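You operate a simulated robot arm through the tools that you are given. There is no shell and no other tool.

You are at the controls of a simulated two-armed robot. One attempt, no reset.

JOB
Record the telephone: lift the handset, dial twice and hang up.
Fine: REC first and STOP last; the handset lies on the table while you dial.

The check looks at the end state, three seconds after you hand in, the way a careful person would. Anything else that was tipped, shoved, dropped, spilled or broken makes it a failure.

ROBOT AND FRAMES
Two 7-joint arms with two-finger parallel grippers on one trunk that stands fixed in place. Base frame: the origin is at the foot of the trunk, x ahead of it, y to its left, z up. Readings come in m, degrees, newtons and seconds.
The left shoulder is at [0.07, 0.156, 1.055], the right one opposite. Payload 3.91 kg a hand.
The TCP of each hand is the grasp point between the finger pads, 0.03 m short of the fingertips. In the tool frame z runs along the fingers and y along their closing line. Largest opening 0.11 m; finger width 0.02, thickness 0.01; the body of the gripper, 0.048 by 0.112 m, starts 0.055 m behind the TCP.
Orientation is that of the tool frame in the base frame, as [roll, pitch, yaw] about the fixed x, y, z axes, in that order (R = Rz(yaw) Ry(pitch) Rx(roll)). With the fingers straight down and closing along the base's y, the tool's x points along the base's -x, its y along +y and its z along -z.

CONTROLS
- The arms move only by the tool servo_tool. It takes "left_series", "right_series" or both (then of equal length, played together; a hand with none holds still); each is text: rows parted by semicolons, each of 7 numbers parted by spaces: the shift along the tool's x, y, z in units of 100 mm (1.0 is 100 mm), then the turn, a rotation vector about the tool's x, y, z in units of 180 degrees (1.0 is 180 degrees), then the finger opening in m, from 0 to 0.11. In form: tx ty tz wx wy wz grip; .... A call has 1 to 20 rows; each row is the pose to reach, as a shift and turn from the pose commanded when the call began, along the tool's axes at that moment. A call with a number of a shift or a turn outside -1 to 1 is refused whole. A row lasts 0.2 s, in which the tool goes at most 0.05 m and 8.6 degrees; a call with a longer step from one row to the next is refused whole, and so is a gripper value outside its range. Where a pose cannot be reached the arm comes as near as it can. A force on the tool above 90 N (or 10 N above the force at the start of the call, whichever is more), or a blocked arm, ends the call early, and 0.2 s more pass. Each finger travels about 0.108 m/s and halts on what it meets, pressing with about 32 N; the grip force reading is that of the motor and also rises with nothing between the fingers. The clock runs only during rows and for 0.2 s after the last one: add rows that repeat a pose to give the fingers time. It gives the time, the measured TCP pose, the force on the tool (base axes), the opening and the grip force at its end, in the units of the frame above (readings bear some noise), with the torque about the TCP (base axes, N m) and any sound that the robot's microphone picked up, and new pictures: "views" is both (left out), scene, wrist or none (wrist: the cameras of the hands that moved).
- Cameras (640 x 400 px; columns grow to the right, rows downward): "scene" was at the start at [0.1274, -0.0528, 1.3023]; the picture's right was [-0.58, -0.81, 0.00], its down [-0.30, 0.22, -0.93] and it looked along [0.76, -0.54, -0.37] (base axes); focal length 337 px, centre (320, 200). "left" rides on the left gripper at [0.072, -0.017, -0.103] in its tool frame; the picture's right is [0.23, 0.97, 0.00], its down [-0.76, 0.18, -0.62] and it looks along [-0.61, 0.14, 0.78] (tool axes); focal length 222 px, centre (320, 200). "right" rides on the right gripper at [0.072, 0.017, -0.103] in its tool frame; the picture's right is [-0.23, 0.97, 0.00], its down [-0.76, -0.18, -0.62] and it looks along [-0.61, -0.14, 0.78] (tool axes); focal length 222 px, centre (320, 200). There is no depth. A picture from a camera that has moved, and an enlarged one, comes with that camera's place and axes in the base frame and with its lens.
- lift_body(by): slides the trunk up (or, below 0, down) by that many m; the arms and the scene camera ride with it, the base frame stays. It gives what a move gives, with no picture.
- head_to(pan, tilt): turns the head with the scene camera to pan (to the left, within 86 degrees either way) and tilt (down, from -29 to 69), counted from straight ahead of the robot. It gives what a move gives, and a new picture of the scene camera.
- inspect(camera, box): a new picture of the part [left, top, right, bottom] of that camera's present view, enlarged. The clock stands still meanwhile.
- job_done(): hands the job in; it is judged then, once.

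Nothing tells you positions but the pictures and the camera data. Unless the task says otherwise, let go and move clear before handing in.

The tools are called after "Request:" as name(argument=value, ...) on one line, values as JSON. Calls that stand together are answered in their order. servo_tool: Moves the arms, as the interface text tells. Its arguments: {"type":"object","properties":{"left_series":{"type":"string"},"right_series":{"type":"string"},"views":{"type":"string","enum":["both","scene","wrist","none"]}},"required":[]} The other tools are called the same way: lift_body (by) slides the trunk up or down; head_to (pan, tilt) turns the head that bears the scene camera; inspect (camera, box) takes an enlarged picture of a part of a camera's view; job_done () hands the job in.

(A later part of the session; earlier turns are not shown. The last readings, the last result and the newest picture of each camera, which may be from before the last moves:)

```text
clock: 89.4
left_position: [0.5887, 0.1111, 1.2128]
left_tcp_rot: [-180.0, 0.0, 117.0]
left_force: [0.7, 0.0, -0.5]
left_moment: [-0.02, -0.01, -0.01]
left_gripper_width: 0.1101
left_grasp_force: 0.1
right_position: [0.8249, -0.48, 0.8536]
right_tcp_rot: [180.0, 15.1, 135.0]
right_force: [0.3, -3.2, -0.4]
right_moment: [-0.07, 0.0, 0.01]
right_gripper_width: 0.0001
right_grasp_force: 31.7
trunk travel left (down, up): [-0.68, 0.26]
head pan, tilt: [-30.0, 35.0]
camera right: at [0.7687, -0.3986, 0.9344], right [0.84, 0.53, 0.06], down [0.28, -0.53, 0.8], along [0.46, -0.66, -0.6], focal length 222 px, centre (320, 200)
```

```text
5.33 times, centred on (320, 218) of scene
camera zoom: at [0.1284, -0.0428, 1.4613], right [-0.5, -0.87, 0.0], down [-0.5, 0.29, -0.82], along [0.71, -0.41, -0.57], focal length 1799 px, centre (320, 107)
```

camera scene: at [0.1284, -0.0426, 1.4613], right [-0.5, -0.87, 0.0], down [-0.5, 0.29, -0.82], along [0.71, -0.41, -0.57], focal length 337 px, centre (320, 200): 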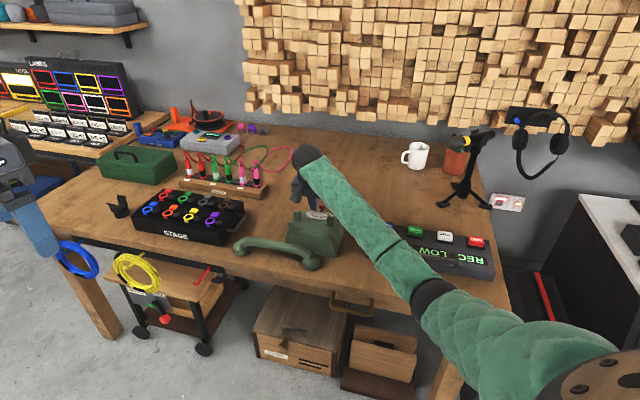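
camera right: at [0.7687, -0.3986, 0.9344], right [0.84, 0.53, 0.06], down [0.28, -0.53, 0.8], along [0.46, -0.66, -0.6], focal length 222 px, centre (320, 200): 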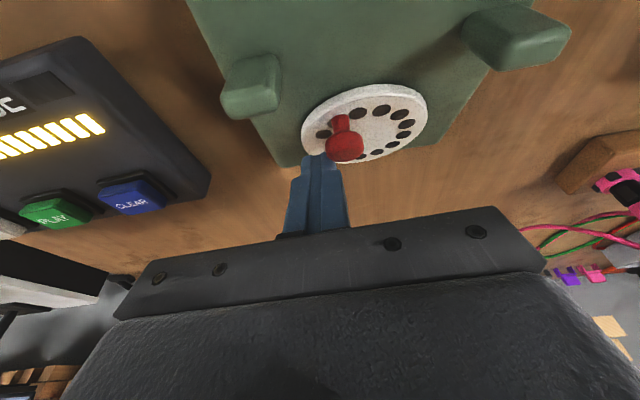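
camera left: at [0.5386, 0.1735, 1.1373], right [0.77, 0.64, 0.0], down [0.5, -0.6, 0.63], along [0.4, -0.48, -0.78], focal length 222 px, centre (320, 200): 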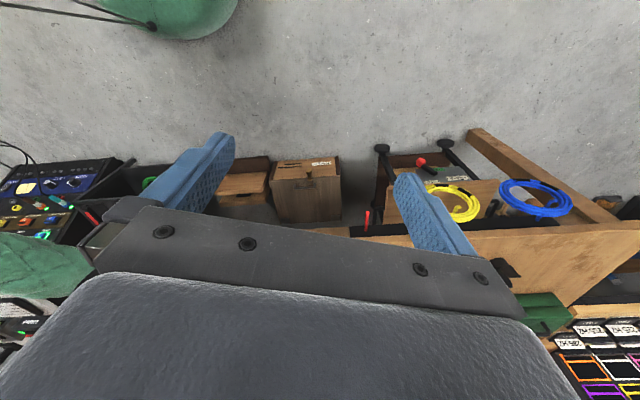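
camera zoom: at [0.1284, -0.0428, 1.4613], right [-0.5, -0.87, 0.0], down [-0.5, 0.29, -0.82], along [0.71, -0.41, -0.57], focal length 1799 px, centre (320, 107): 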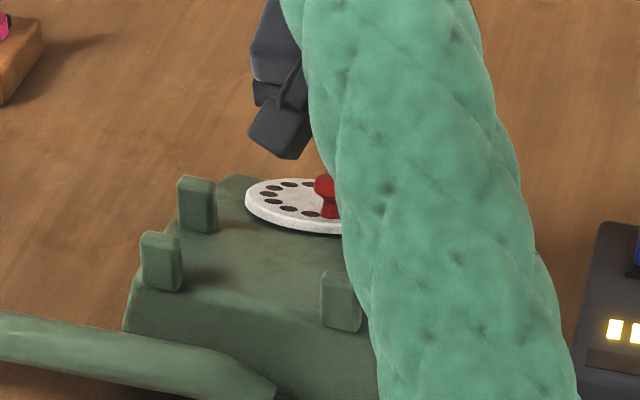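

Now the resistance jumped from zero to 3 N and the phone nudged a few mm: that is the dial's end stop, at about 150°, the same as in my first turn. I release by withdrawing the finger along its axis and let the dial run back.

Request:
servo_tool(right_series="-0.01 -0.04 -0.05 0 0 0 0; 0 -0.06 -0.2 0 0 0 0; 0 -0.06 -0.4 0 0 0 0; 0 -0.06 -0.6 0 0 0 0; 0 -0.06 -0.8 0 0 0 0; 0 -0.06 -0.8 0 0 0 0; 0 -0.06 -0.8 0 0 0 0; 0 -0.06 -0.8 0 0 0 0; 0 -0.06 -0.8 0 0 0 0; 0 -0.06 -0.8 0 0 0 0; 0 -0.06 -0.8 0 0 0 0; 0 -0.06 -0.8 0 0 0 0; 0 -0.06 -0.8 0 0 0 0", views="both")

Request:
inspect(camera="right", box=[220, 0, 480, 240])

Request:
inspect(camera="right", box=[0, 0, 240, 240])

```text
clock: 92.2
left_position: [0.5893, 0.1116, 1.212]
left_tcp_rot: [-180.0, 0.0, 117.1]
left_force: [0.2, -0.8, -0.1]
left_moment: [-0.02, 0.01, -0.02]
left_gripper_width: 0.1099
left_grasp_force: 0.1
right_position: [0.805, -0.4684, 0.9318]
right_tcp_rot: [180.0, 15.0, 135.0]
right_force: [0.7, 0.3, 0.5]
right_moment: [0.02, 0.02, 0.02]
right_gripper_width: 0.0003
right_grasp_force: 32.1
trunk travel left (down, up): [-0.68, 0.26]
head pan, tilt: [-30.0, 35.0]
camera scene: at [0.1284, -0.0425, 1.4613], right [-0.5, -0.87, 0.0], down [-0.5, 0.29, -0.82], along [0.71, -0.41, -0.57], focal length 337 px, centre (320, 200)
camera right: at [0.7493, -0.3881, 1.0123], right [0.84, 0.53, 0.06], down [0.28, -0.53, 0.8], along [0.46, -0.66, -0.6], focal length 222 px, centre (320, 200)
```

scene: 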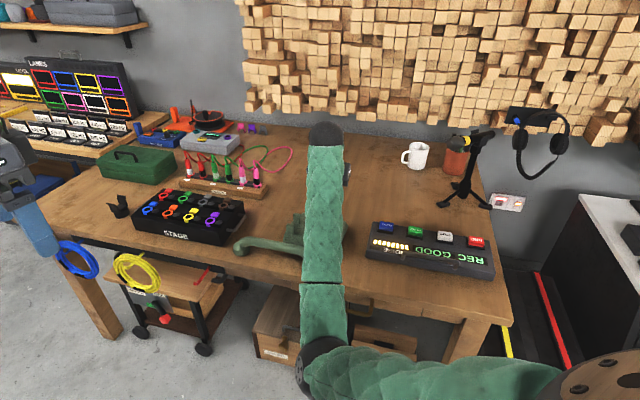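
right: 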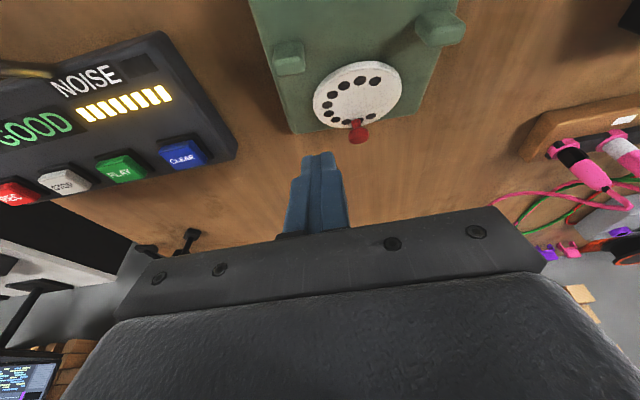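

```text
1.67 times, centred on (350, 120) of right
camera zoom: at [0.7493, -0.3881, 1.0123], right [0.84, 0.53, 0.06], down [0.28, -0.53, 0.8], along [0.46, -0.66, -0.6], focal length 370 px, centre (270, 333)
```

zoom: 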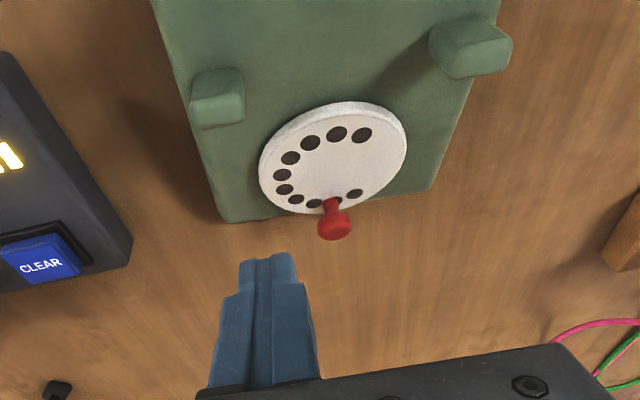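

```text
1.67 times, centred on (120, 120) of right
camera zoom: at [0.7493, -0.3881, 1.0123], right [0.84, 0.53, 0.06], down [0.28, -0.53, 0.8], along [0.46, -0.66, -0.6], focal length 370 px, centre (653, 333)
```

zoom: 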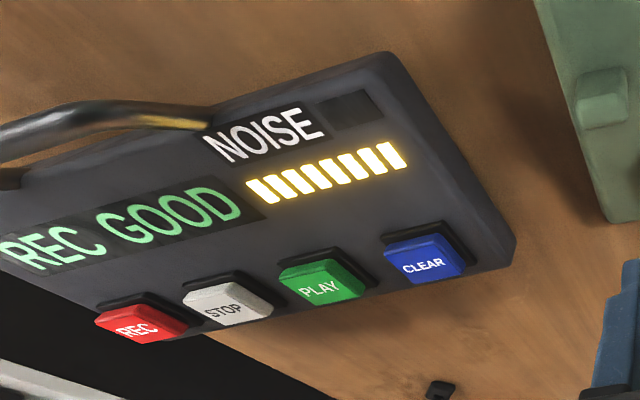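

The dial is home again after the second dial, "REC GOOD". Next I straighten the hand, rise, and turn back to the handset orientation to look at the cradle and handset from above.

Request:
servo_tool(right_series="-0.04 0 -0.15 0 0.03 0 0; -0.08 0 -0.3 0 0.06 0 0; -0.13 0 -0.48 0 0.0833 0 0; -0.13 0 -0.48 0 0.0833 0 0", views="none")

Request:
servo_tool(right_series="0.05 0 0 0 0 -0.045 0; 0.1 -0.1 0 0 0 -0.09 0; 0.15 -0.2 0 0 0 -0.135 0; 0.2 -0.3 0 0 0 -0.18 0; 0.25 -0.4 0 0 0 -0.225 0.01; 0.3 -0.5 0 0 0 -0.27 0.02; 0.3 -0.6 0 0 0 -0.315 0.03; 0.3 -0.7 0 0 0 -0.36 0.04; 0.3 -0.8 0 0 0 -0.405 0.05; 0.3 -0.8 0 0 0 -0.45 0.05; 0.3 -0.8 0 0 0 -0.495 0.05; 0.3 -0.8 0 0 0 -0.5 0.05", views="both")

Request:
inspect(camera="right", box=[180, 20, 460, 230])

```text
clock: 93.2
left_position: [0.5896, 0.1121, 1.2124]
left_tcp_rot: [-180.0, 0.0, 117.0]
left_force: [-0.8, -0.3, -1.0]
left_moment: [0.01, 0.0, -0.01]
left_gripper_width: 0.1099
left_grasp_force: 0.1
right_position: [0.8071, -0.4694, 0.9822]
right_tcp_rot: [-180.0, -0.1, 134.9]
right_force: [0.8, 0.3, -0.4]
right_moment: [-0.02, -0.03, 0.02]
right_gripper_width: 0.0
right_grasp_force: 31.9
trunk travel left (down, up): [-0.68, 0.26]
head pan, tilt: [-30.0, 35.0]
```

```text
clock: 95.8
left_position: [0.5886, 0.1115, 1.212]
left_tcp_rot: [-179.9, 0.0, 117.0]
left_force: [0.1, 0.1, 0.0]
left_moment: [0.0, -0.01, 0.04]
left_gripper_width: 0.11
left_grasp_force: 0.1
right_position: [0.7279, -0.5053, 0.9805]
right_tcp_rot: [-180.0, 0.1, -134.8]
right_force: [-0.6, 0.5, 0.0]
right_moment: [0.01, 0.01, -0.02]
right_gripper_width: 0.0501
right_grasp_force: 0.1
trunk travel left (down, up): [-0.68, 0.26]
head pan, tilt: [-30.0, 35.0]
camera scene: at [0.1285, -0.0424, 1.4613], right [-0.5, -0.87, 0.0], down [-0.5, 0.29, -0.82], along [0.71, -0.41, -0.57], focal length 337 px, centre (320, 200)
camera right: at [0.6652, -0.5434, 1.0843], right [-0.53, 0.85, 0.0], down [0.66, 0.41, 0.62], along [0.53, 0.33, -0.78], focal length 222 px, centre (320, 200)
```

scene: 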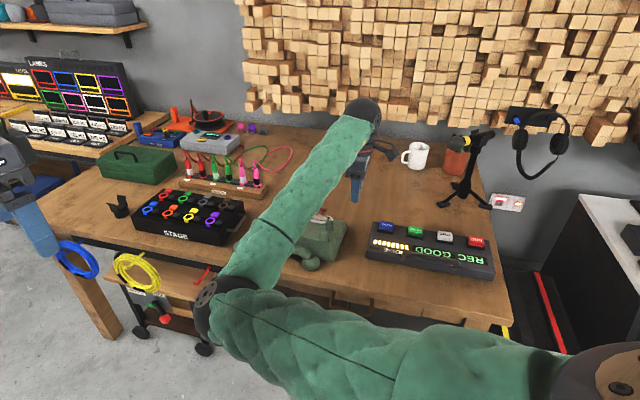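
right: 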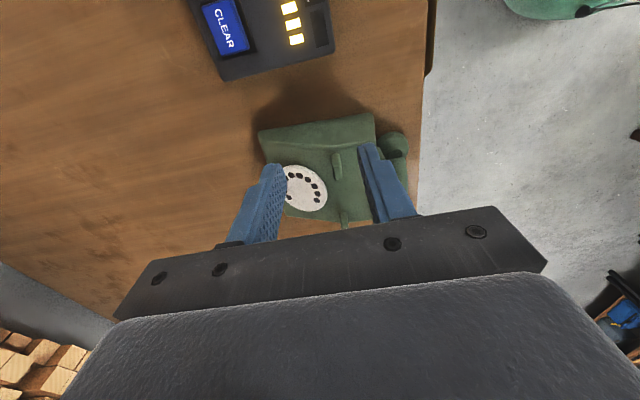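

```text
1.90 times, centred on (320, 125) of right
camera zoom: at [0.6652, -0.5434, 1.0843], right [-0.53, 0.85, 0.0], down [0.66, 0.41, 0.62], along [0.53, 0.33, -0.78], focal length 423 px, centre (320, 343)
```

zoom: 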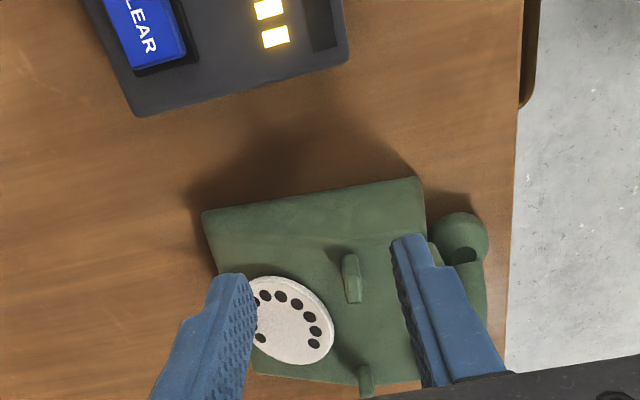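

The phone now stands turned by about 4° and a bit nearer the handset, and my right elbow has swung over to the left side. I move the left hand out of the way first, and open the right fingers wide for a clear view of the cradle.

Request:
servo_tool(left_series="0.3 0.1 -0.1 0 0 0 0.11; 0.6 0.2 -0.2 0 0 0 0.11; 0.9 0.3 -0.3 0 0 0 0.11; 1.0 0.3 -0.3 0 0 0 0.11", right_series="-0.1 0.05 -0.05 0 0 0 0.07; -0.2 0.1 -0.1 0 0 0 0.09; -0.3 0.15 -0.2 0 0 0 0.11; -0.4 0.2 -0.3 0 0 0 0.11", views="none")

Request:
servo_tool(left_series="0.3 0 0 0 0 0 0.11; 0.6 0 0 0 0 0 0.11; 0.9 0 0 0 0 0 0.11; 1.0 0 0 0 0 0 0.11", views="none")

Request:
inspect(camera="right", box=[180, 20, 460, 230])

Request:
head_to(pan=-20, tilt=45)

```text
clock: 96.8
left_position: [0.5708, 0.2152, 1.2435]
left_tcp_rot: [-180.0, 0.1, 117.0]
left_force: [0.4, 0.2, 0.1]
left_moment: [-0.02, 0.02, 0.02]
left_gripper_width: 0.1101
left_grasp_force: 0.0
right_position: [0.7421, -0.4612, 1.0099]
right_tcp_rot: [-180.0, 0.0, -134.9]
right_force: [-0.1, 0.0, 0.4]
right_moment: [-0.01, -0.01, -0.02]
right_gripper_width: 0.1101
right_grasp_force: 0.2
trunk travel left (down, up): [-0.68, 0.26]
head pan, tilt: [-30.0, 35.0]
```

```text
clock: 97.8
left_position: [0.5244, 0.3039, 1.2422]
left_tcp_rot: [-179.9, 0.0, 117.2]
left_force: [0.4, -0.5, 0.0]
left_moment: [0.04, 0.01, 0.01]
left_gripper_width: 0.1101
left_grasp_force: 0.0
right_position: [0.7432, -0.462, 1.0094]
right_tcp_rot: [179.9, 0.0, -135.0]
right_force: [0.2, 0.2, -0.3]
right_moment: [-0.01, 0.03, 0.0]
right_gripper_width: 0.1102
right_grasp_force: 0.1
trunk travel left (down, up): [-0.68, 0.26]
head pan, tilt: [-30.0, 35.0]
```

```text
1.90 times, centred on (320, 125) of right
camera zoom: at [0.6794, -0.501, 1.1129], right [-0.53, 0.85, 0.0], down [0.66, 0.41, 0.62], along [0.53, 0.33, -0.78], focal length 423 px, centre (320, 343)
```

zoom: 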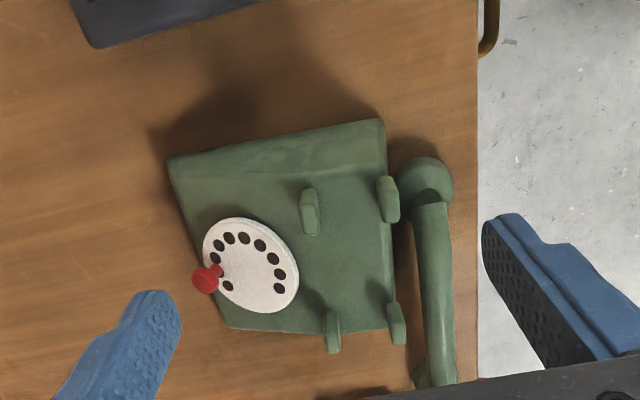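

```text
clock: 98.5
left_position: [0.5248, 0.303, 1.2421]
left_tcp_rot: [-179.9, 0.0, 117.2]
left_force: [0.5, -0.4, -0.3]
left_moment: [0.03, -0.05, -0.02]
left_gripper_width: 0.1099
left_grasp_force: 0.0
right_position: [0.7419, -0.4621, 1.0091]
right_tcp_rot: [-180.0, 0.0, -135.0]
right_force: [-0.2, 0.2, -0.4]
right_moment: [0.0, 0.01, 0.0]
right_gripper_width: 0.11
right_grasp_force: 0.1
trunk travel left (down, up): [-0.68, 0.26]
head pan, tilt: [-20.0, 45.0]
camera scene: at [0.1285, -0.0261, 1.4465], right [-0.34, -0.94, 0.0], down [-0.66, 0.24, -0.71], along [0.66, -0.24, -0.71], focal length 337 px, centre (320, 200)
```

scene: 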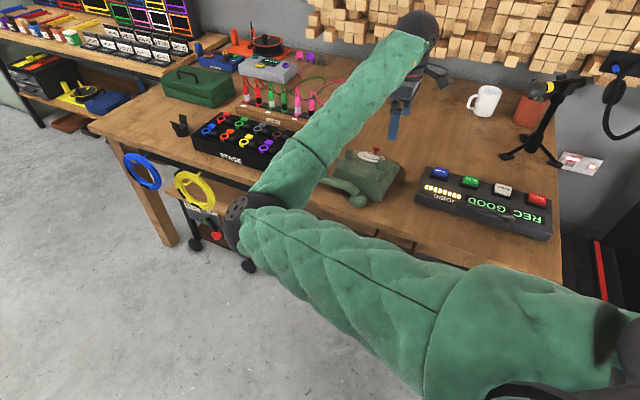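

All four posts and the handset are visible. The cradle centre is now at about (0.798, -0.396) with the phone's long axis at 41°; the handset has not moved. I travel to above the handset (1 cm further along, to clear the phone's corner).

Request:
servo_tool(right_series="-0.3 0.12 0 0 0 0 0.08; -0.6 0.24 0.1 0 0 0 0.06; -0.92 0.352 0.2 0 0 0 0.042; -0.92 0.352 0.2 0 0 0 0.042", views="none")

Request:
servo_tool(right_series="-0.3 0.12 0.1 0 0 0 0.042; -0.6 0.24 0.3 0 0 0 0.042; -0.917 0.352 0.5 0 0 0 0.042; -0.917 0.352 0.7 0 0 0 0.042; -0.917 0.352 0.7 0 0 0 0.042", views="both")

Request:
inspect(camera="right", box=[180, 20, 460, 230])

```text
clock: 99.5
left_position: [0.5244, 0.3035, 1.243]
left_tcp_rot: [179.9, 0.1, 117.2]
left_force: [0.2, 0.0, -0.5]
left_moment: [-0.03, 0.01, 0.03]
left_gripper_width: 0.1099
left_grasp_force: 0.1
right_position: [0.8086, -0.4003, 0.9753]
right_tcp_rot: [-179.9, 0.1, -135.3]
right_force: [0.6, 0.0, -0.5]
right_moment: [-0.01, -0.01, -0.02]
right_gripper_width: 0.042
right_grasp_force: 0.1
right hand out of reach, approached as far as the arm can: row 1, 2, 3, 4
trunk travel left (down, up): [-0.68, 0.26]
head pan, tilt: [-20.0, 45.0]
```

```text
clock: 100.9
left_position: [0.5242, 0.3025, 1.2438]
left_tcp_rot: [-179.9, 0.0, 117.2]
left_force: [-0.1, -0.8, 0.3]
left_moment: [-0.01, 0.0, 0.03]
left_gripper_width: 0.1103
left_grasp_force: 0.1
right_position: [0.8588, -0.3451, 0.9427]
right_tcp_rot: [-177.4, 1.2, -137.3]
right_force: [-0.4, 0.6, -0.3]
right_moment: [0.02, 0.0, 0.0]
right_gripper_width: 0.0418
right_grasp_force: 0.0
right hand out of reach, approached as far as the arm can: row 1, 2
trunk travel left (down, up): [-0.68, 0.26]
head pan, tilt: [-20.0, 45.0]
stopped in row 5 (right hand): the arm was blocked; the commanded pose is now the measured one
camera scene: at [0.1284, -0.0263, 1.4465], right [-0.34, -0.94, 0.0], down [-0.66, 0.24, -0.71], along [0.66, -0.24, -0.71], focal length 337 px, centre (320, 200)
camera right: at [0.79, -0.3799, 1.0427], right [-0.49, 0.87, -0.04], down [0.65, 0.4, 0.64], along [0.58, 0.29, -0.76], focal length 222 px, centre (320, 200)
```

scene: 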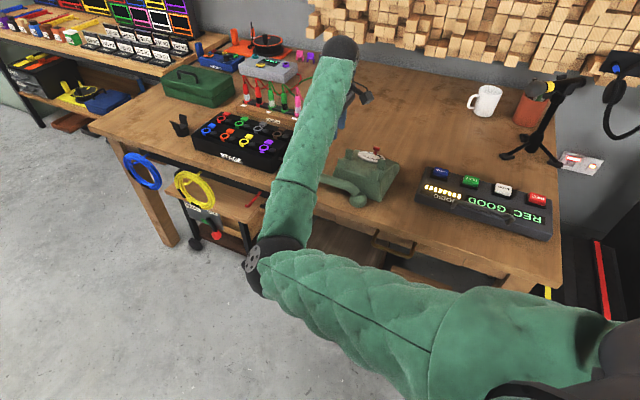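
right: 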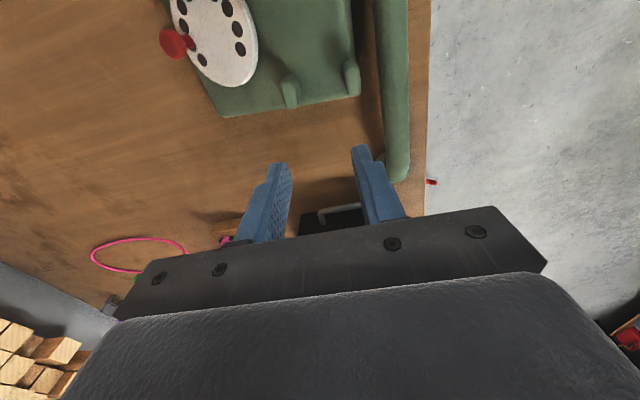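

```text
1.90 times, centred on (320, 125) of right
camera zoom: at [0.79, -0.3799, 1.0427], right [-0.49, 0.87, -0.04], down [0.65, 0.4, 0.64], along [0.58, 0.29, -0.76], focal length 423 px, centre (320, 343)
```

zoom: 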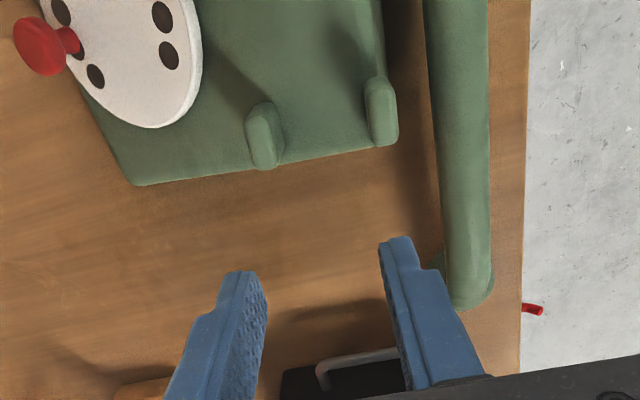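

The arm in this elbow-left posture runs into a joint limit, so I back off. The gripper is symmetric, so I will turn the hand the other way round (yaw 45° instead of −135°), which suits this posture better. First I back up and level the hand.

Request:
servo_tool(right_series="0.25 0.05 -0.25 -0.0144 0.0067 0 0.042; 0.5 0.12 -0.5 -0.0144 0.0067 0 0.042; 0.8 0.2 -0.8 -0.0144 0.0067 0 0.042; 1.0 0.26 -0.97 -0.0144 0.0067 0 0.042; 1.0 0.26 -0.97 -0.0144 0.0067 0 0.042", views="none")

Request:
servo_tool(right_series="0 0 0 0 0 0.045 0.042; 0 0 0 0 0 0.09 0.042; 0 0 0 0 0 0.135 0.042; 0 0 0 0 0 0.18 0.042; 0 0 0 0 0 0.225 0.042; 0 0 0 0 0 0.27 0.042; 0 0 0 0 0 0.315 0.042; 0 0 0 0 0 0.36 0.042; 0 0 0 0 0 0.405 0.042; 0 0 0 0 0 0.45 0.042; 0 0 0 0 0 0.495 0.042; 0 0 0 0 0 0.5 0.042", views="scene")

```text
clock: 102.1
left_position: [0.5239, 0.3036, 1.243]
left_tcp_rot: [-179.9, 0.0, 117.2]
left_force: [0.3, -0.1, 0.7]
left_moment: [-0.01, -0.01, -0.02]
left_gripper_width: 0.1098
left_grasp_force: 0.1
right_position: [0.7951, -0.4281, 1.0197]
right_tcp_rot: [179.7, -0.1, -137.1]
right_force: [0.2, -0.9, -0.4]
right_moment: [0.03, -0.02, -0.01]
right_gripper_width: 0.0423
right_grasp_force: 0.2
right hand out of reach, approached as far as the arm can: row 1, 2, 3, 4, 5
trunk travel left (down, up): [-0.68, 0.26]
head pan, tilt: [-20.0, 45.0]
```

```text
clock: 104.7
left_position: [0.5232, 0.304, 1.2427]
left_tcp_rot: [-179.9, 0.0, 117.2]
left_force: [0.4, 0.4, 0.6]
left_moment: [-0.02, -0.02, -0.01]
left_gripper_width: 0.11
left_grasp_force: 0.0
right_position: [0.7933, -0.4297, 1.0185]
right_tcp_rot: [-179.9, -0.3, 132.7]
right_force: [-0.1, -1.0, 0.2]
right_moment: [-0.03, -0.03, 0.02]
right_gripper_width: 0.0421
right_grasp_force: 0.1
trunk travel left (down, up): [-0.68, 0.26]
head pan, tilt: [-20.0, 45.0]
camera scene: at [0.1286, -0.0261, 1.4465], right [-0.34, -0.94, 0.0], down [-0.66, 0.24, -0.71], along [0.66, -0.24, -0.71], focal length 337 px, centre (320, 200)
```

scene: 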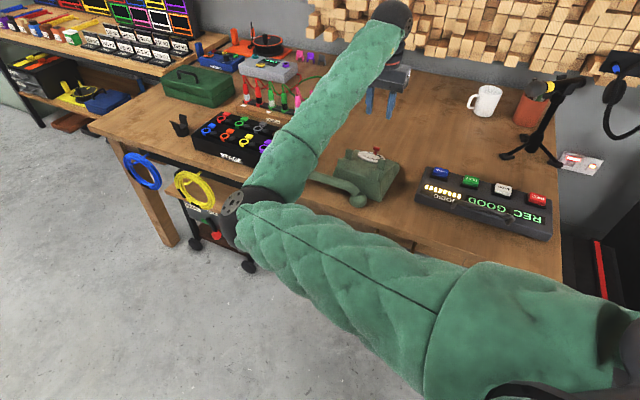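

Good, no limits here. I turn another 90°.

Request:
servo_tool(right_series="0 0 0 0 0 0.045 0.042; 0 0 0 0 0 0.09 0.042; 0 0 0 0 0 0.135 0.042; 0 0 0 0 0 0.18 0.042; 0 0 0 0 0 0.225 0.042; 0 0 0 0 0 0.27 0.042; 0 0 0 0 0 0.315 0.042; 0 0 0 0 0 0.36 0.042; 0 0 0 0 0 0.405 0.042; 0 0 0 0 0 0.45 0.042; 0 0 0 0 0 0.4872 0.042; 0 0 0 0 0 0.4872 0.042", views="both")

```text
clock: 107.3
left_position: [0.5237, 0.3033, 1.2428]
left_tcp_rot: [-179.9, 0.0, 117.2]
left_force: [-1.5, 0.5, -0.3]
left_moment: [0.0, -0.04, -0.01]
left_gripper_width: 0.1099
left_grasp_force: 0.0
right_position: [0.7928, -0.4305, 1.0175]
right_tcp_rot: [-179.8, 0.2, 45.2]
right_force: [0.0, 0.0, 0.0]
right_moment: [0.03, -0.03, -0.01]
right_gripper_width: 0.0419
right_grasp_force: 0.0
trunk travel left (down, up): [-0.68, 0.26]
head pan, tilt: [-20.0, 45.0]
camera scene: at [0.1285, -0.026, 1.4465], right [-0.34, -0.94, 0.0], down [-0.66, 0.24, -0.71], along [0.66, -0.24, -0.71], focal length 337 px, centre (320, 200)
camera right: at [0.8575, -0.3912, 1.1203], right [0.53, -0.85, 0.0], down [-0.66, -0.42, 0.63], along [-0.53, -0.33, -0.78], focal length 222 px, centre (320, 200)
```

scene: 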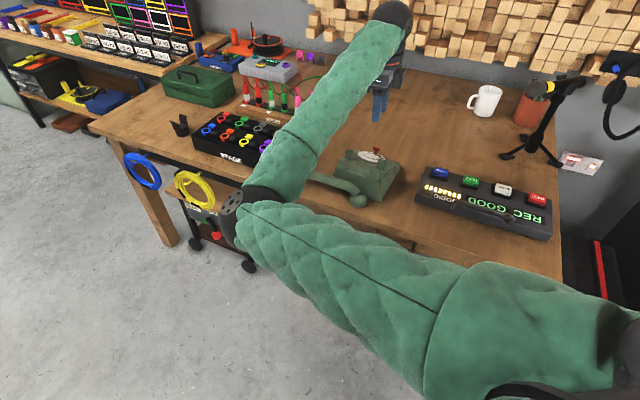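
right: 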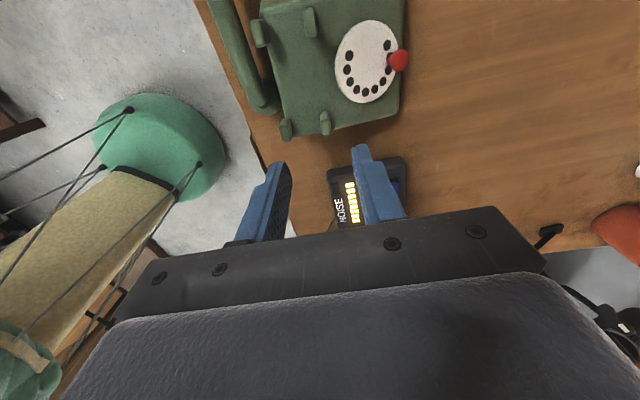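

The hand is now at yaw 45° without trouble. I move to above the handset.

Request:
servo_tool(right_series="0.2 -0.14 0 0 0 0 0.042; 0.4 -0.28 0.1 0 0 0 0.042; 0.63 -0.42 0.2 0 0 0 0.042; 0.63 -0.42 0.2 0 0 0 0.042", views="none")

Request:
servo_tool(right_series="0.2 -0.14 0.1 0 0 0 0.042; 0.4 -0.28 0.2 0 0 0 0.042; 0.625 -0.416 0.4 0 0 0 0.042; 0.625 -0.416 0.5 0 0 0 0.042; 0.625 -0.416 0.5 0 0 0 0.042", views="both")

Request:
inspect(camera="right", box=[180, 20, 460, 230])

```text
clock: 108.3
left_position: [0.5234, 0.3032, 1.2432]
left_tcp_rot: [-179.9, 0.0, 117.2]
left_force: [-0.5, 0.2, 0.3]
left_moment: [0.02, -0.01, 0.02]
left_gripper_width: 0.1097
left_grasp_force: 0.0
right_position: [0.8341, -0.3811, 0.9841]
right_tcp_rot: [-179.8, 0.0, 45.1]
right_force: [0.7, -0.7, 0.9]
right_moment: [0.03, 0.03, -0.01]
right_gripper_width: 0.042
right_grasp_force: 0.2
right hand out of reach, approached as far as the arm can: row 1, 2, 3, 4
trunk travel left (down, up): [-0.68, 0.26]
head pan, tilt: [-20.0, 45.0]
```

```text
clock: 109.7
left_position: [0.5238, 0.3035, 1.243]
left_tcp_rot: [180.0, 0.0, 117.1]
left_force: [-0.6, -0.2, -0.1]
left_moment: [0.01, -0.02, -0.03]
left_gripper_width: 0.1099
left_grasp_force: 0.0
right_position: [0.8625, -0.3417, 0.9575]
right_tcp_rot: [178.1, -0.7, 43.4]
right_force: [0.2, 0.1, 0.2]
right_moment: [0.03, -0.05, 0.0]
right_gripper_width: 0.0418
right_grasp_force: 0.1
right hand out of reach, approached as far as the arm can: row 1, 2, 3, 4, 5
trunk travel left (down, up): [-0.68, 0.26]
head pan, tilt: [-20.0, 45.0]
stopped in row 5 (right hand): the arm was blocked; the commanded pose is now the measured one
camera scene: at [0.1285, -0.0263, 1.4465], right [-0.34, -0.94, 0.0], down [-0.66, 0.24, -0.71], along [0.66, -0.24, -0.71], focal length 337 px, centre (320, 200)
camera right: at [0.9245, -0.303, 1.0627], right [0.5, -0.86, 0.03], down [-0.7, -0.38, 0.61], along [-0.51, -0.33, -0.79], focal length 222 px, centre (320, 200)
```

scene: 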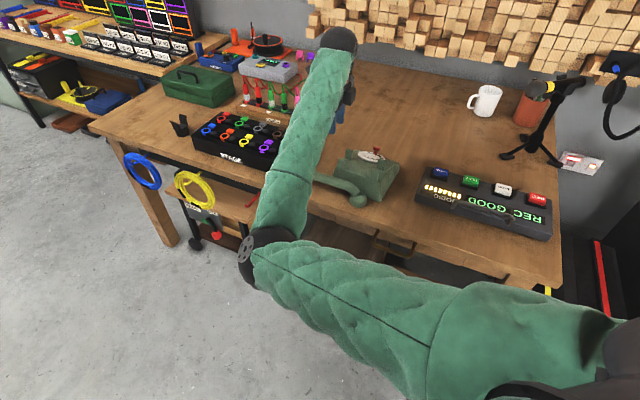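
right: 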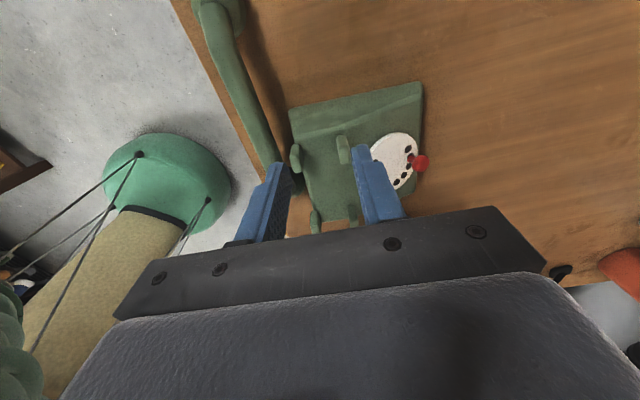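

```text
1.90 times, centred on (320, 125) of right
camera zoom: at [0.9245, -0.303, 1.0627], right [0.5, -0.86, 0.03], down [-0.7, -0.38, 0.61], along [-0.51, -0.33, -0.79], focal length 423 px, centre (320, 343)
```

zoom: 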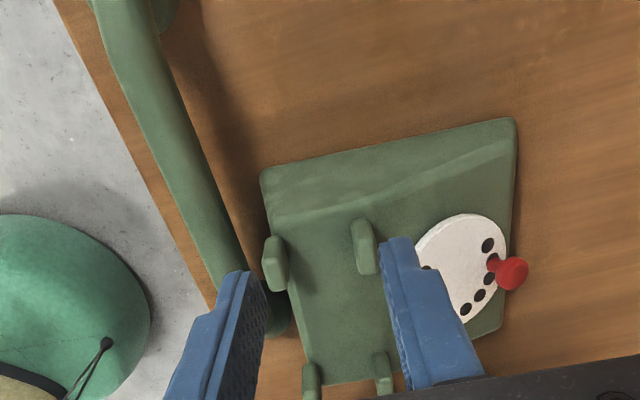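

The limit is in the arm posture itself (elbow to the left), not the hand's yaw. I will bring the arm back through its starting pose, so the elbow returns to the right side as it was when I first took the handset. First up and away from the phone.

Request:
servo_tool(right_series="-0.1 0 -0.3 0.0106 -0.0039 0 0.042; -0.3 0 -0.6 0.0106 -0.0039 0 0.042; -0.6 0 -0.9 0.0106 -0.0039 0 0.042; -0.9 0 -1.0 0.0106 -0.0039 0 0.042; -1.0 0 -1.0 0.0106 -0.0039 0 0.042; -1.0 0 -1.0 0.0106 -0.0039 0 0.042", views="none")

Request:
servo_tool(right_series="-0.05 0.05 -0.1 0 0 -0.045 0.042; -0.1 0.1 -0.2 0 0 -0.09 0.042; -0.15 0.15 -0.3 0 0 -0.135 0.042; -0.2 0.2 -0.4 0 0 -0.18 0.042; -0.25 0.25 -0.5 0 0 -0.225 0.042; -0.3 0.3 -0.6 0 0 -0.27 0.042; -0.4 0.3 -0.7 0 0 -0.315 0.042; -0.5 0.3 -0.8 0 0 -0.36 0.042; -0.6 0.3 -0.8 0 0 -0.405 0.042; -0.7 0.3 -0.8 0 0 -0.45 0.042; -0.8 0.3 -0.8 0 0 -0.495 0.042; -0.9 0.3 -0.8 0 0 -0.54 0.042; -1 0.3 -0.8 0 0 -0.585 0.042; -1 0.3 -0.8 0 0 -0.63 0.042; -1 0.3 -0.8 0 0 -0.675 0.042; -1 0.3 -0.8 0 0 -0.72 0.042; -1 0.3 -0.8 0 0 -0.75 0.042", views="scene")

```text
clock: 111.1
left_position: [0.5235, 0.3031, 1.242]
left_tcp_rot: [-179.9, 0.0, 117.2]
left_force: [-0.3, 0.0, 0.1]
left_moment: [0.0, 0.01, 0.0]
left_gripper_width: 0.1099
left_grasp_force: 0.1
right_position: [0.8089, -0.4266, 1.0486]
right_tcp_rot: [-179.9, -0.1, 43.5]
right_force: [-0.2, -0.7, -0.3]
right_moment: [0.01, 0.03, -0.01]
right_gripper_width: 0.0421
right_grasp_force: 0.0
right hand out of reach, approached as far as the arm can: row 1, 2, 3, 4, 5, 6
trunk travel left (down, up): [-0.68, 0.26]
head pan, tilt: [-20.0, 45.0]
```

```text
clock: 114.7
left_position: [0.5245, 0.3024, 1.2436]
left_tcp_rot: [-180.0, 0.0, 117.2]
left_force: [-0.6, -0.5, -0.3]
left_moment: [-0.03, -0.02, -0.05]
left_gripper_width: 0.1098
left_grasp_force: 0.0
right_position: [0.7535, -0.5176, 1.1267]
right_tcp_rot: [179.9, -0.1, 178.6]
right_force: [-1.2, 0.9, 0.5]
right_moment: [-0.03, -0.03, -0.03]
right_gripper_width: 0.042
right_grasp_force: 0.1
trunk travel left (down, up): [-0.68, 0.26]
head pan, tilt: [-20.0, 45.0]
camera scene: at [0.1285, -0.0261, 1.4465], right [-0.34, -0.94, 0.0], down [-0.66, 0.24, -0.71], along [0.66, -0.24, -0.71], focal length 337 px, centre (320, 200)
```

scene: 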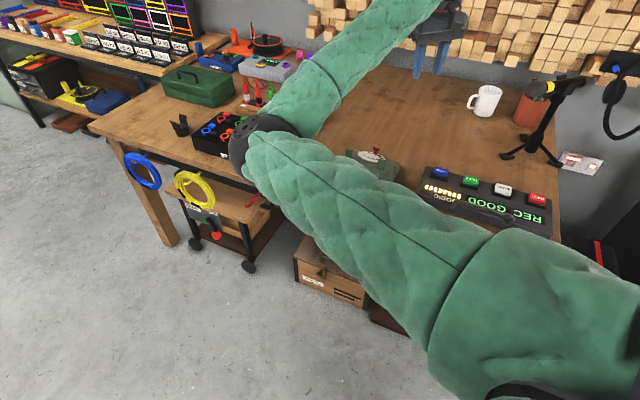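

Now I continue back toward the starting pose.

Request:
servo_tool(right_series="0.3 -0.08 -0.16 0 0 0 0.042; 0.6 -0.16 -0.32 0 0 0 0.042; 0.88 -0.25 -0.48 0 0 0 0.042", views="none")

Request:
servo_tool(right_series="0.3 -0.08 -0.16 0 0 0 0.042; 0.6 -0.16 -0.32 0 0 0 0.042; 0.88 -0.25 -0.48 0 0 0 0.042", views="none")

Request:
servo_tool(right_series="0.3 -0.08 -0.16 0 0 0 0.042; 0.6 -0.16 -0.32 0 0 0 0.042; 0.88 -0.25 -0.48 0 0 0 0.042", views="none")

Request:
servo_tool(right_series="0.3 -0.08 -0.16 0 0 0 0.042; 0.6 -0.16 -0.32 0 0 0 0.042; 0.88 -0.25 -0.48 0 0 0 0.042; 0.88 -0.25 -0.48 0 0 0 0.042", views="scene")

```text
clock: 115.5
left_position: [0.5224, 0.3025, 1.2427]
left_tcp_rot: [179.9, 0.0, 117.2]
left_force: [-0.2, -0.7, -0.6]
left_moment: [-0.03, -0.04, -0.01]
left_gripper_width: 0.1101
left_grasp_force: 0.0
right_position: [0.6664, -0.5397, 1.1719]
right_tcp_rot: [179.7, -0.1, 178.5]
right_force: [0.2, -0.2, 0.0]
right_moment: [-0.01, -0.02, 0.01]
right_gripper_width: 0.0418
right_grasp_force: 0.0
trunk travel left (down, up): [-0.68, 0.26]
head pan, tilt: [-20.0, 45.0]
```

```text
clock: 116.3
left_position: [0.5241, 0.304, 1.2423]
left_tcp_rot: [-180.0, 0.1, 117.2]
left_force: [-0.3, 0.1, 1.3]
left_moment: [0.04, 0.02, 0.0]
left_gripper_width: 0.1097
left_grasp_force: 0.0
right_position: [0.5756, -0.5638, 1.2231]
right_tcp_rot: [179.9, -0.1, 178.5]
right_force: [0.1, -0.9, 0.8]
right_moment: [0.03, -0.03, -0.02]
right_gripper_width: 0.0419
right_grasp_force: 0.1
trunk travel left (down, up): [-0.68, 0.26]
head pan, tilt: [-20.0, 45.0]
```

```text
clock: 117.1
left_position: [0.5229, 0.3034, 1.2436]
left_tcp_rot: [180.0, 0.0, 117.3]
left_force: [0.3, 0.6, -0.3]
left_moment: [0.01, -0.01, -0.04]
left_gripper_width: 0.1098
left_grasp_force: 0.1
right_position: [0.4866, -0.5853, 1.2689]
right_tcp_rot: [179.8, -0.1, 178.5]
right_force: [0.6, 0.1, -0.2]
right_moment: [-0.02, -0.04, 0.01]
right_gripper_width: 0.042
right_grasp_force: 0.0
trunk travel left (down, up): [-0.68, 0.26]
head pan, tilt: [-20.0, 45.0]
```

```text
clock: 118.1
left_position: [0.5243, 0.3039, 1.243]
left_tcp_rot: [-180.0, 0.0, 117.2]
left_force: [-0.4, -0.3, 0.6]
left_moment: [-0.02, -0.01, -0.01]
left_gripper_width: 0.1101
left_grasp_force: 0.0
right_position: [0.4007, -0.6086, 1.3186]
right_tcp_rot: [179.8, 0.0, 178.5]
right_force: [-0.3, -0.9, -0.5]
right_moment: [0.02, 0.02, -0.01]
right_gripper_width: 0.0418
right_grasp_force: 0.0
trunk travel left (down, up): [-0.68, 0.26]
head pan, tilt: [-20.0, 45.0]
camera scene: at [0.1291, -0.0259, 1.4464], right [-0.34, -0.94, 0.0], down [-0.67, 0.24, -0.71], along [0.66, -0.24, -0.71], focal length 337 px, centre (320, 200)
```

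scene: 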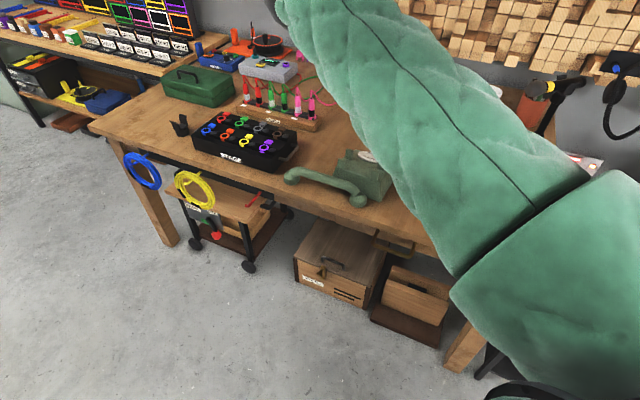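

The elbow is still on the left (above). I noticed that the small clockwise loops of my dialling shifted the elbow leftward, so wide counter-clockwise loops near full stretch should bring it back. I return above the phone first.

Request:
servo_tool(right_series="-0.3 0.08 0.16 0 0 0.04 0.042; -0.6 0.16 0.32 0 0 0.08 0.042; -0.9 0.25 0.48 0 0 0.12 0.042; -0.9 0.25 0.48 0 0 0.16 0.042; -0.9 0.25 0.48 0 0 0.2 0.042; -0.9 0.25 0.48 0 0 0.242 0.042", views="none")

Request:
servo_tool(right_series="-0.3 -0.15 0.1 0 0 0 0.042; -0.6 -0.3 0.2 0 0 0 0.042; -0.9 -0.45 0.3 0 0 0 0.042", views="none")

Request:
servo_tool(right_series="-0.3 0.2 0.1 0 0 0 0.042; -0.6 0.4 0.2 0 0 0 0.042; -0.9 0.6 0.3 0 0 0 0.042", views="none")

Request:
servo_tool(right_series="-0.3 0.25 0.1 0 0 0 0.042; -0.6 0.5 0.2 0 0 0 0.042; -0.9 0.75 0.3 0 0 0 0.042", views="scene")

```text
clock: 119.5
left_position: [0.5252, 0.3021, 1.2432]
left_tcp_rot: [-179.9, 0.0, 117.2]
left_force: [0.4, -0.1, -0.1]
left_moment: [0.01, 0.02, 0.0]
left_gripper_width: 0.1098
left_grasp_force: 0.1
right_position: [0.4914, -0.5864, 1.2706]
right_tcp_rot: [179.8, -0.3, 134.8]
right_force: [0.2, -0.3, -0.3]
right_moment: [-0.01, -0.02, -0.01]
right_gripper_width: 0.0417
right_grasp_force: 0.1
trunk travel left (down, up): [-0.68, 0.26]
head pan, tilt: [-20.0, 45.0]
```

```text
clock: 120.3
left_position: [0.5247, 0.3019, 1.2424]
left_tcp_rot: [180.0, -0.1, 117.2]
left_force: [0.5, -0.2, -0.1]
left_moment: [0.05, -0.01, 0.01]
left_gripper_width: 0.1101
left_grasp_force: 0.1
right_position: [0.5245, -0.6823, 1.2376]
right_tcp_rot: [179.9, -0.2, 135.1]
right_force: [0.3, 0.1, 0.4]
right_moment: [0.04, 0.01, 0.0]
right_gripper_width: 0.0418
right_grasp_force: 0.0
trunk travel left (down, up): [-0.68, 0.26]
head pan, tilt: [-20.0, 45.0]
```

```text
clock: 121.1
left_position: [0.5263, 0.3024, 1.2431]
left_tcp_rot: [-179.9, 0.0, 117.1]
left_force: [-0.5, 0.2, -0.4]
left_moment: [0.0, 0.0, 0.04]
left_gripper_width: 0.11
left_grasp_force: 0.0
right_position: [0.628, -0.704, 1.2101]
right_tcp_rot: [179.9, -0.2, 134.8]
right_force: [0.4, 0.2, -0.1]
right_moment: [0.0, 0.01, 0.03]
right_gripper_width: 0.0424
right_grasp_force: 0.0
trunk travel left (down, up): [-0.68, 0.26]
head pan, tilt: [-20.0, 45.0]
```

```text
clock: 121.9
left_position: [0.5269, 0.3027, 1.2423]
left_tcp_rot: [-179.9, 0.0, 117.3]
left_force: [0.4, 0.0, 0.7]
left_moment: [0.03, 0.0, 0.01]
left_gripper_width: 0.11
left_grasp_force: 0.1
right_position: [0.7455, -0.7127, 1.1796]
right_tcp_rot: [180.0, -0.2, 135.0]
right_force: [-0.1, -0.3, -0.5]
right_moment: [0.01, -0.01, -0.02]
right_gripper_width: 0.0418
right_grasp_force: 0.1
trunk travel left (down, up): [-0.68, 0.26]
head pan, tilt: [-20.0, 45.0]
camera scene: at [0.1294, -0.0267, 1.4464], right [-0.34, -0.94, 0.0], down [-0.67, 0.24, -0.71], along [0.66, -0.24, -0.71], focal length 337 px, centre (320, 200)
```

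scene: 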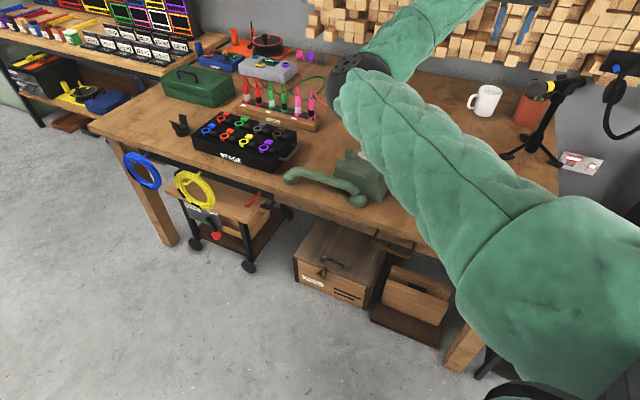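

I am near full stretch here, well clear of everything. I try one wide counter-clockwise loop and watch the elbow.

Request:
servo_tool(right_series="0 0.4 0 0 0 0 0.042; 0 0.8 0 0 0 0 0.042; 0.4 0.8 0 0 0 0 0.042; 0.8 0.8 0 0 0 0 0.042; 0.8 0.4 0 0 0 0 0.042; 0.8 0 0 0 0 0 0.042; 0.8 -0.4 0 0 0 0 0.042; 0.8 -0.8 0 0 0 0 0.042; 0.4 -0.8 0 0 0 0 0.042; 0 -0.8 0 0 0 0 0.042; 0 -0.4 0 0 0 0 0.042; 0 0 0 0 0 0 0.042", views="scene")

```text
clock: 124.5
left_position: [0.5258, 0.3017, 1.2424]
left_tcp_rot: [-179.9, 0.0, 117.2]
left_force: [0.0, -1.0, -0.2]
left_moment: [0.01, -0.01, 0.01]
left_gripper_width: 0.1099
left_grasp_force: 0.1
right_position: [0.7471, -0.7142, 1.1801]
right_tcp_rot: [180.0, -0.1, 134.7]
right_force: [-0.1, 0.7, 0.4]
right_moment: [-0.01, 0.04, -0.04]
right_gripper_width: 0.042
right_grasp_force: 0.0
trunk travel left (down, up): [-0.68, 0.26]
head pan, tilt: [-20.0, 45.0]
camera scene: at [0.1292, -0.0263, 1.4464], right [-0.34, -0.94, 0.0], down [-0.66, 0.24, -0.71], along [0.66, -0.24, -0.71], focal length 337 px, centre (320, 200)
```

scene: 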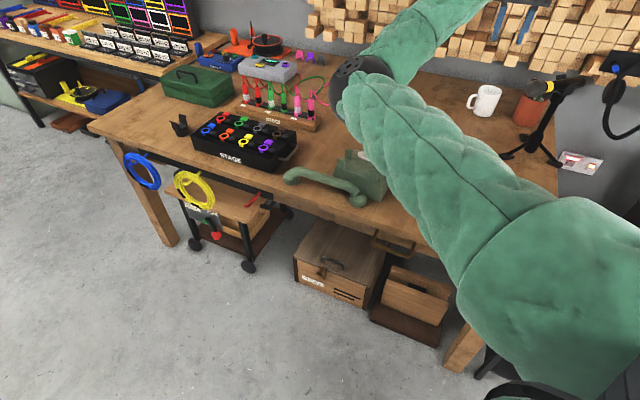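

Little change. The forearm's heading couples with the hand's yaw, so I try turning the hand the positive way, up here in free space, to push the elbow to the right.

Request:
servo_tool(right_series="0.1 0 0 0 0 -0.045 0.042; 0.2 0 0 0 0 -0.09 0.042; 0.3 0 0 0 0 -0.135 0.042; 0.4 0 0 0 0 -0.18 0.042; 0.5 0 0 0 0 -0.225 0.042; 0.6 0 0 0 0 -0.27 0.042; 0.7 0 0 0 0 -0.315 0.042; 0.8 0 0 0 0 -0.36 0.042; 0.9 0 0 0 0 -0.405 0.042; 1.0 0 0 0 0 -0.45 0.042; 1 0 0 0 0 -0.495 0.042; 1 0 0 0 0 -0.54 0.042; 1 0 0 0 0 -0.585 0.042; 1 0 0 0 0 -0.63 0.042; 1 0 0 0 0 -0.675 0.042; 1 0 0 0 0 -0.72 0.042; 1 0 0 0 0 -0.765 0.042; 1 0 0 0 0 -0.81 0.042; 1 0 0 0 0 -0.855 0.042; 1 0 0 0 0 -0.9 0.042", views="scene")

```text
clock: 128.7
left_position: [0.5235, 0.3024, 1.2427]
left_tcp_rot: [-180.0, 0.2, 117.3]
left_force: [-0.3, -0.6, 0.5]
left_moment: [0.02, 0.02, 0.02]
left_gripper_width: 0.1099
left_grasp_force: 0.1
right_position: [0.8669, -0.6346, 1.1359]
right_tcp_rot: [-179.6, -0.6, -66.3]
right_force: [0.8, -0.3, 0.2]
right_moment: [0.02, 0.01, 0.05]
right_gripper_width: 0.0419
right_grasp_force: 0.1
right hand out of reach, approached as far as the arm can: row 17, 18, 19, 20
trunk travel left (down, up): [-0.68, 0.26]
head pan, tilt: [-20.0, 45.0]
camera scene: at [0.128, -0.0272, 1.4466], right [-0.34, -0.94, 0.0], down [-0.66, 0.24, -0.71], along [0.66, -0.24, -0.71], focal length 337 px, centre (320, 200)
```

scene: 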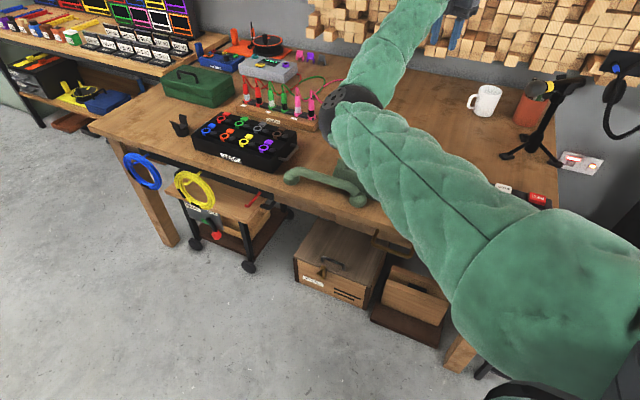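

The wrist is at its limit with the arm nearly straight; folding now should only be possible with the elbow to the right. I command the hand back toward the middle with this yaw held.

Request:
servo_tool(right_series="-0.1 -0.1 0 0 0 0 0.042; -0.2 -0.2 0 0 0 0 0.042; -0.3 -0.3 0 0 0 0 0.042; -0.4 -0.4 0 0 0 0 0.042; -0.5 -0.5 0 0 0 0 0.042; -0.6 -0.6 0 0 0 0 0.042; -0.7 -0.7 0 0 0 0 0.042; -0.8 -0.8 0 0 0 0 0.042; -0.9 -0.9 0 0 0 0 0.042; -1 -1 0 0 0 0 0.042", views="scene")

```text
clock: 130.9
left_position: [0.5237, 0.3037, 1.242]
left_tcp_rot: [-179.9, -0.1, 117.2]
left_force: [0.3, -0.8, -0.7]
left_moment: [0.0, 0.04, 0.02]
left_gripper_width: 0.1099
left_grasp_force: 0.1
right_position: [0.9182, -0.5063, 1.1356]
right_tcp_rot: [-179.7, -0.7, -66.5]
right_force: [-0.4, -0.2, -0.5]
right_moment: [0.01, -0.04, -0.04]
right_gripper_width: 0.0421
right_grasp_force: 0.0
trunk travel left (down, up): [-0.68, 0.26]
head pan, tilt: [-20.0, 45.0]
camera scene: at [0.1288, -0.0257, 1.4465], right [-0.34, -0.94, 0.0], down [-0.66, 0.24, -0.71], along [0.66, -0.24, -0.71], focal length 337 px, centre (320, 200)
```

scene: 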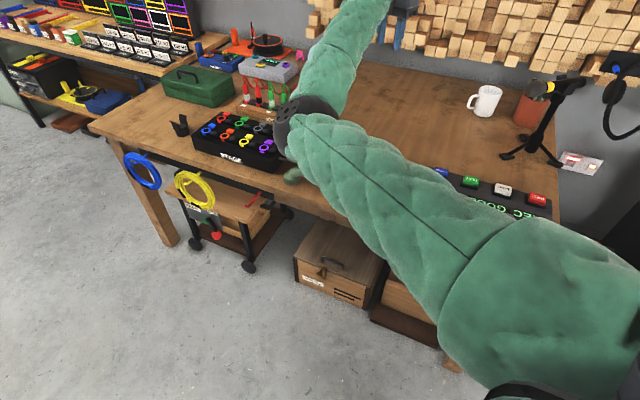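

Still elbow-left but at the wrist limit. I now pull the hand toward the robot with this yaw.

Request:
servo_tool(right_series="-0.04 0.09 0 0 0 0 0.042; -0.08 0.18 0 0 0 0 0.042; -0.12 0.27 0 0 0 0 0.042; -0.16 0.36 0 0 0 0 0.042; -0.2 0.46 0 0 0 0 0.042; -0.24 0.55 0 0 0 0 0.042; -0.28 0.64 0 0 0 0 0.042; -0.32 0.73 0 0 0 0 0.042; -0.36 0.82 0 0 0 0 0.042; -0.4 0.92 0 0 0 0 0.042", views="scene")

```text
clock: 133.1
left_position: [0.5237, 0.3029, 1.2418]
left_tcp_rot: [-179.9, 0.0, 117.1]
left_force: [0.5, 0.5, -0.1]
left_moment: [-0.02, -0.01, 0.02]
left_gripper_width: 0.1101
left_grasp_force: 0.1
right_position: [0.8492, -0.503, 1.1326]
right_tcp_rot: [-179.8, -0.8, -66.7]
right_force: [0.5, 0.1, -0.3]
right_moment: [-0.01, 0.01, -0.02]
right_gripper_width: 0.042
right_grasp_force: 0.1
right hand out of reach, approached as far as the arm can: row 8, 9, 10
trunk travel left (down, up): [-0.68, 0.26]
head pan, tilt: [-20.0, 45.0]
camera scene: at [0.1286, -0.0261, 1.4465], right [-0.34, -0.94, 0.0], down [-0.66, 0.24, -0.71], along [0.66, -0.24, -0.71], focal length 337 px, centre (320, 200)
```

scene: 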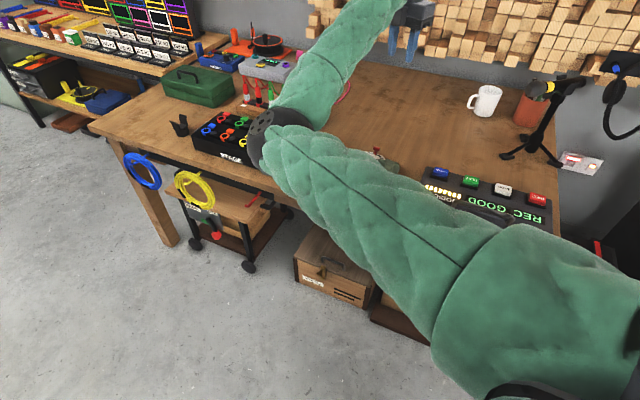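

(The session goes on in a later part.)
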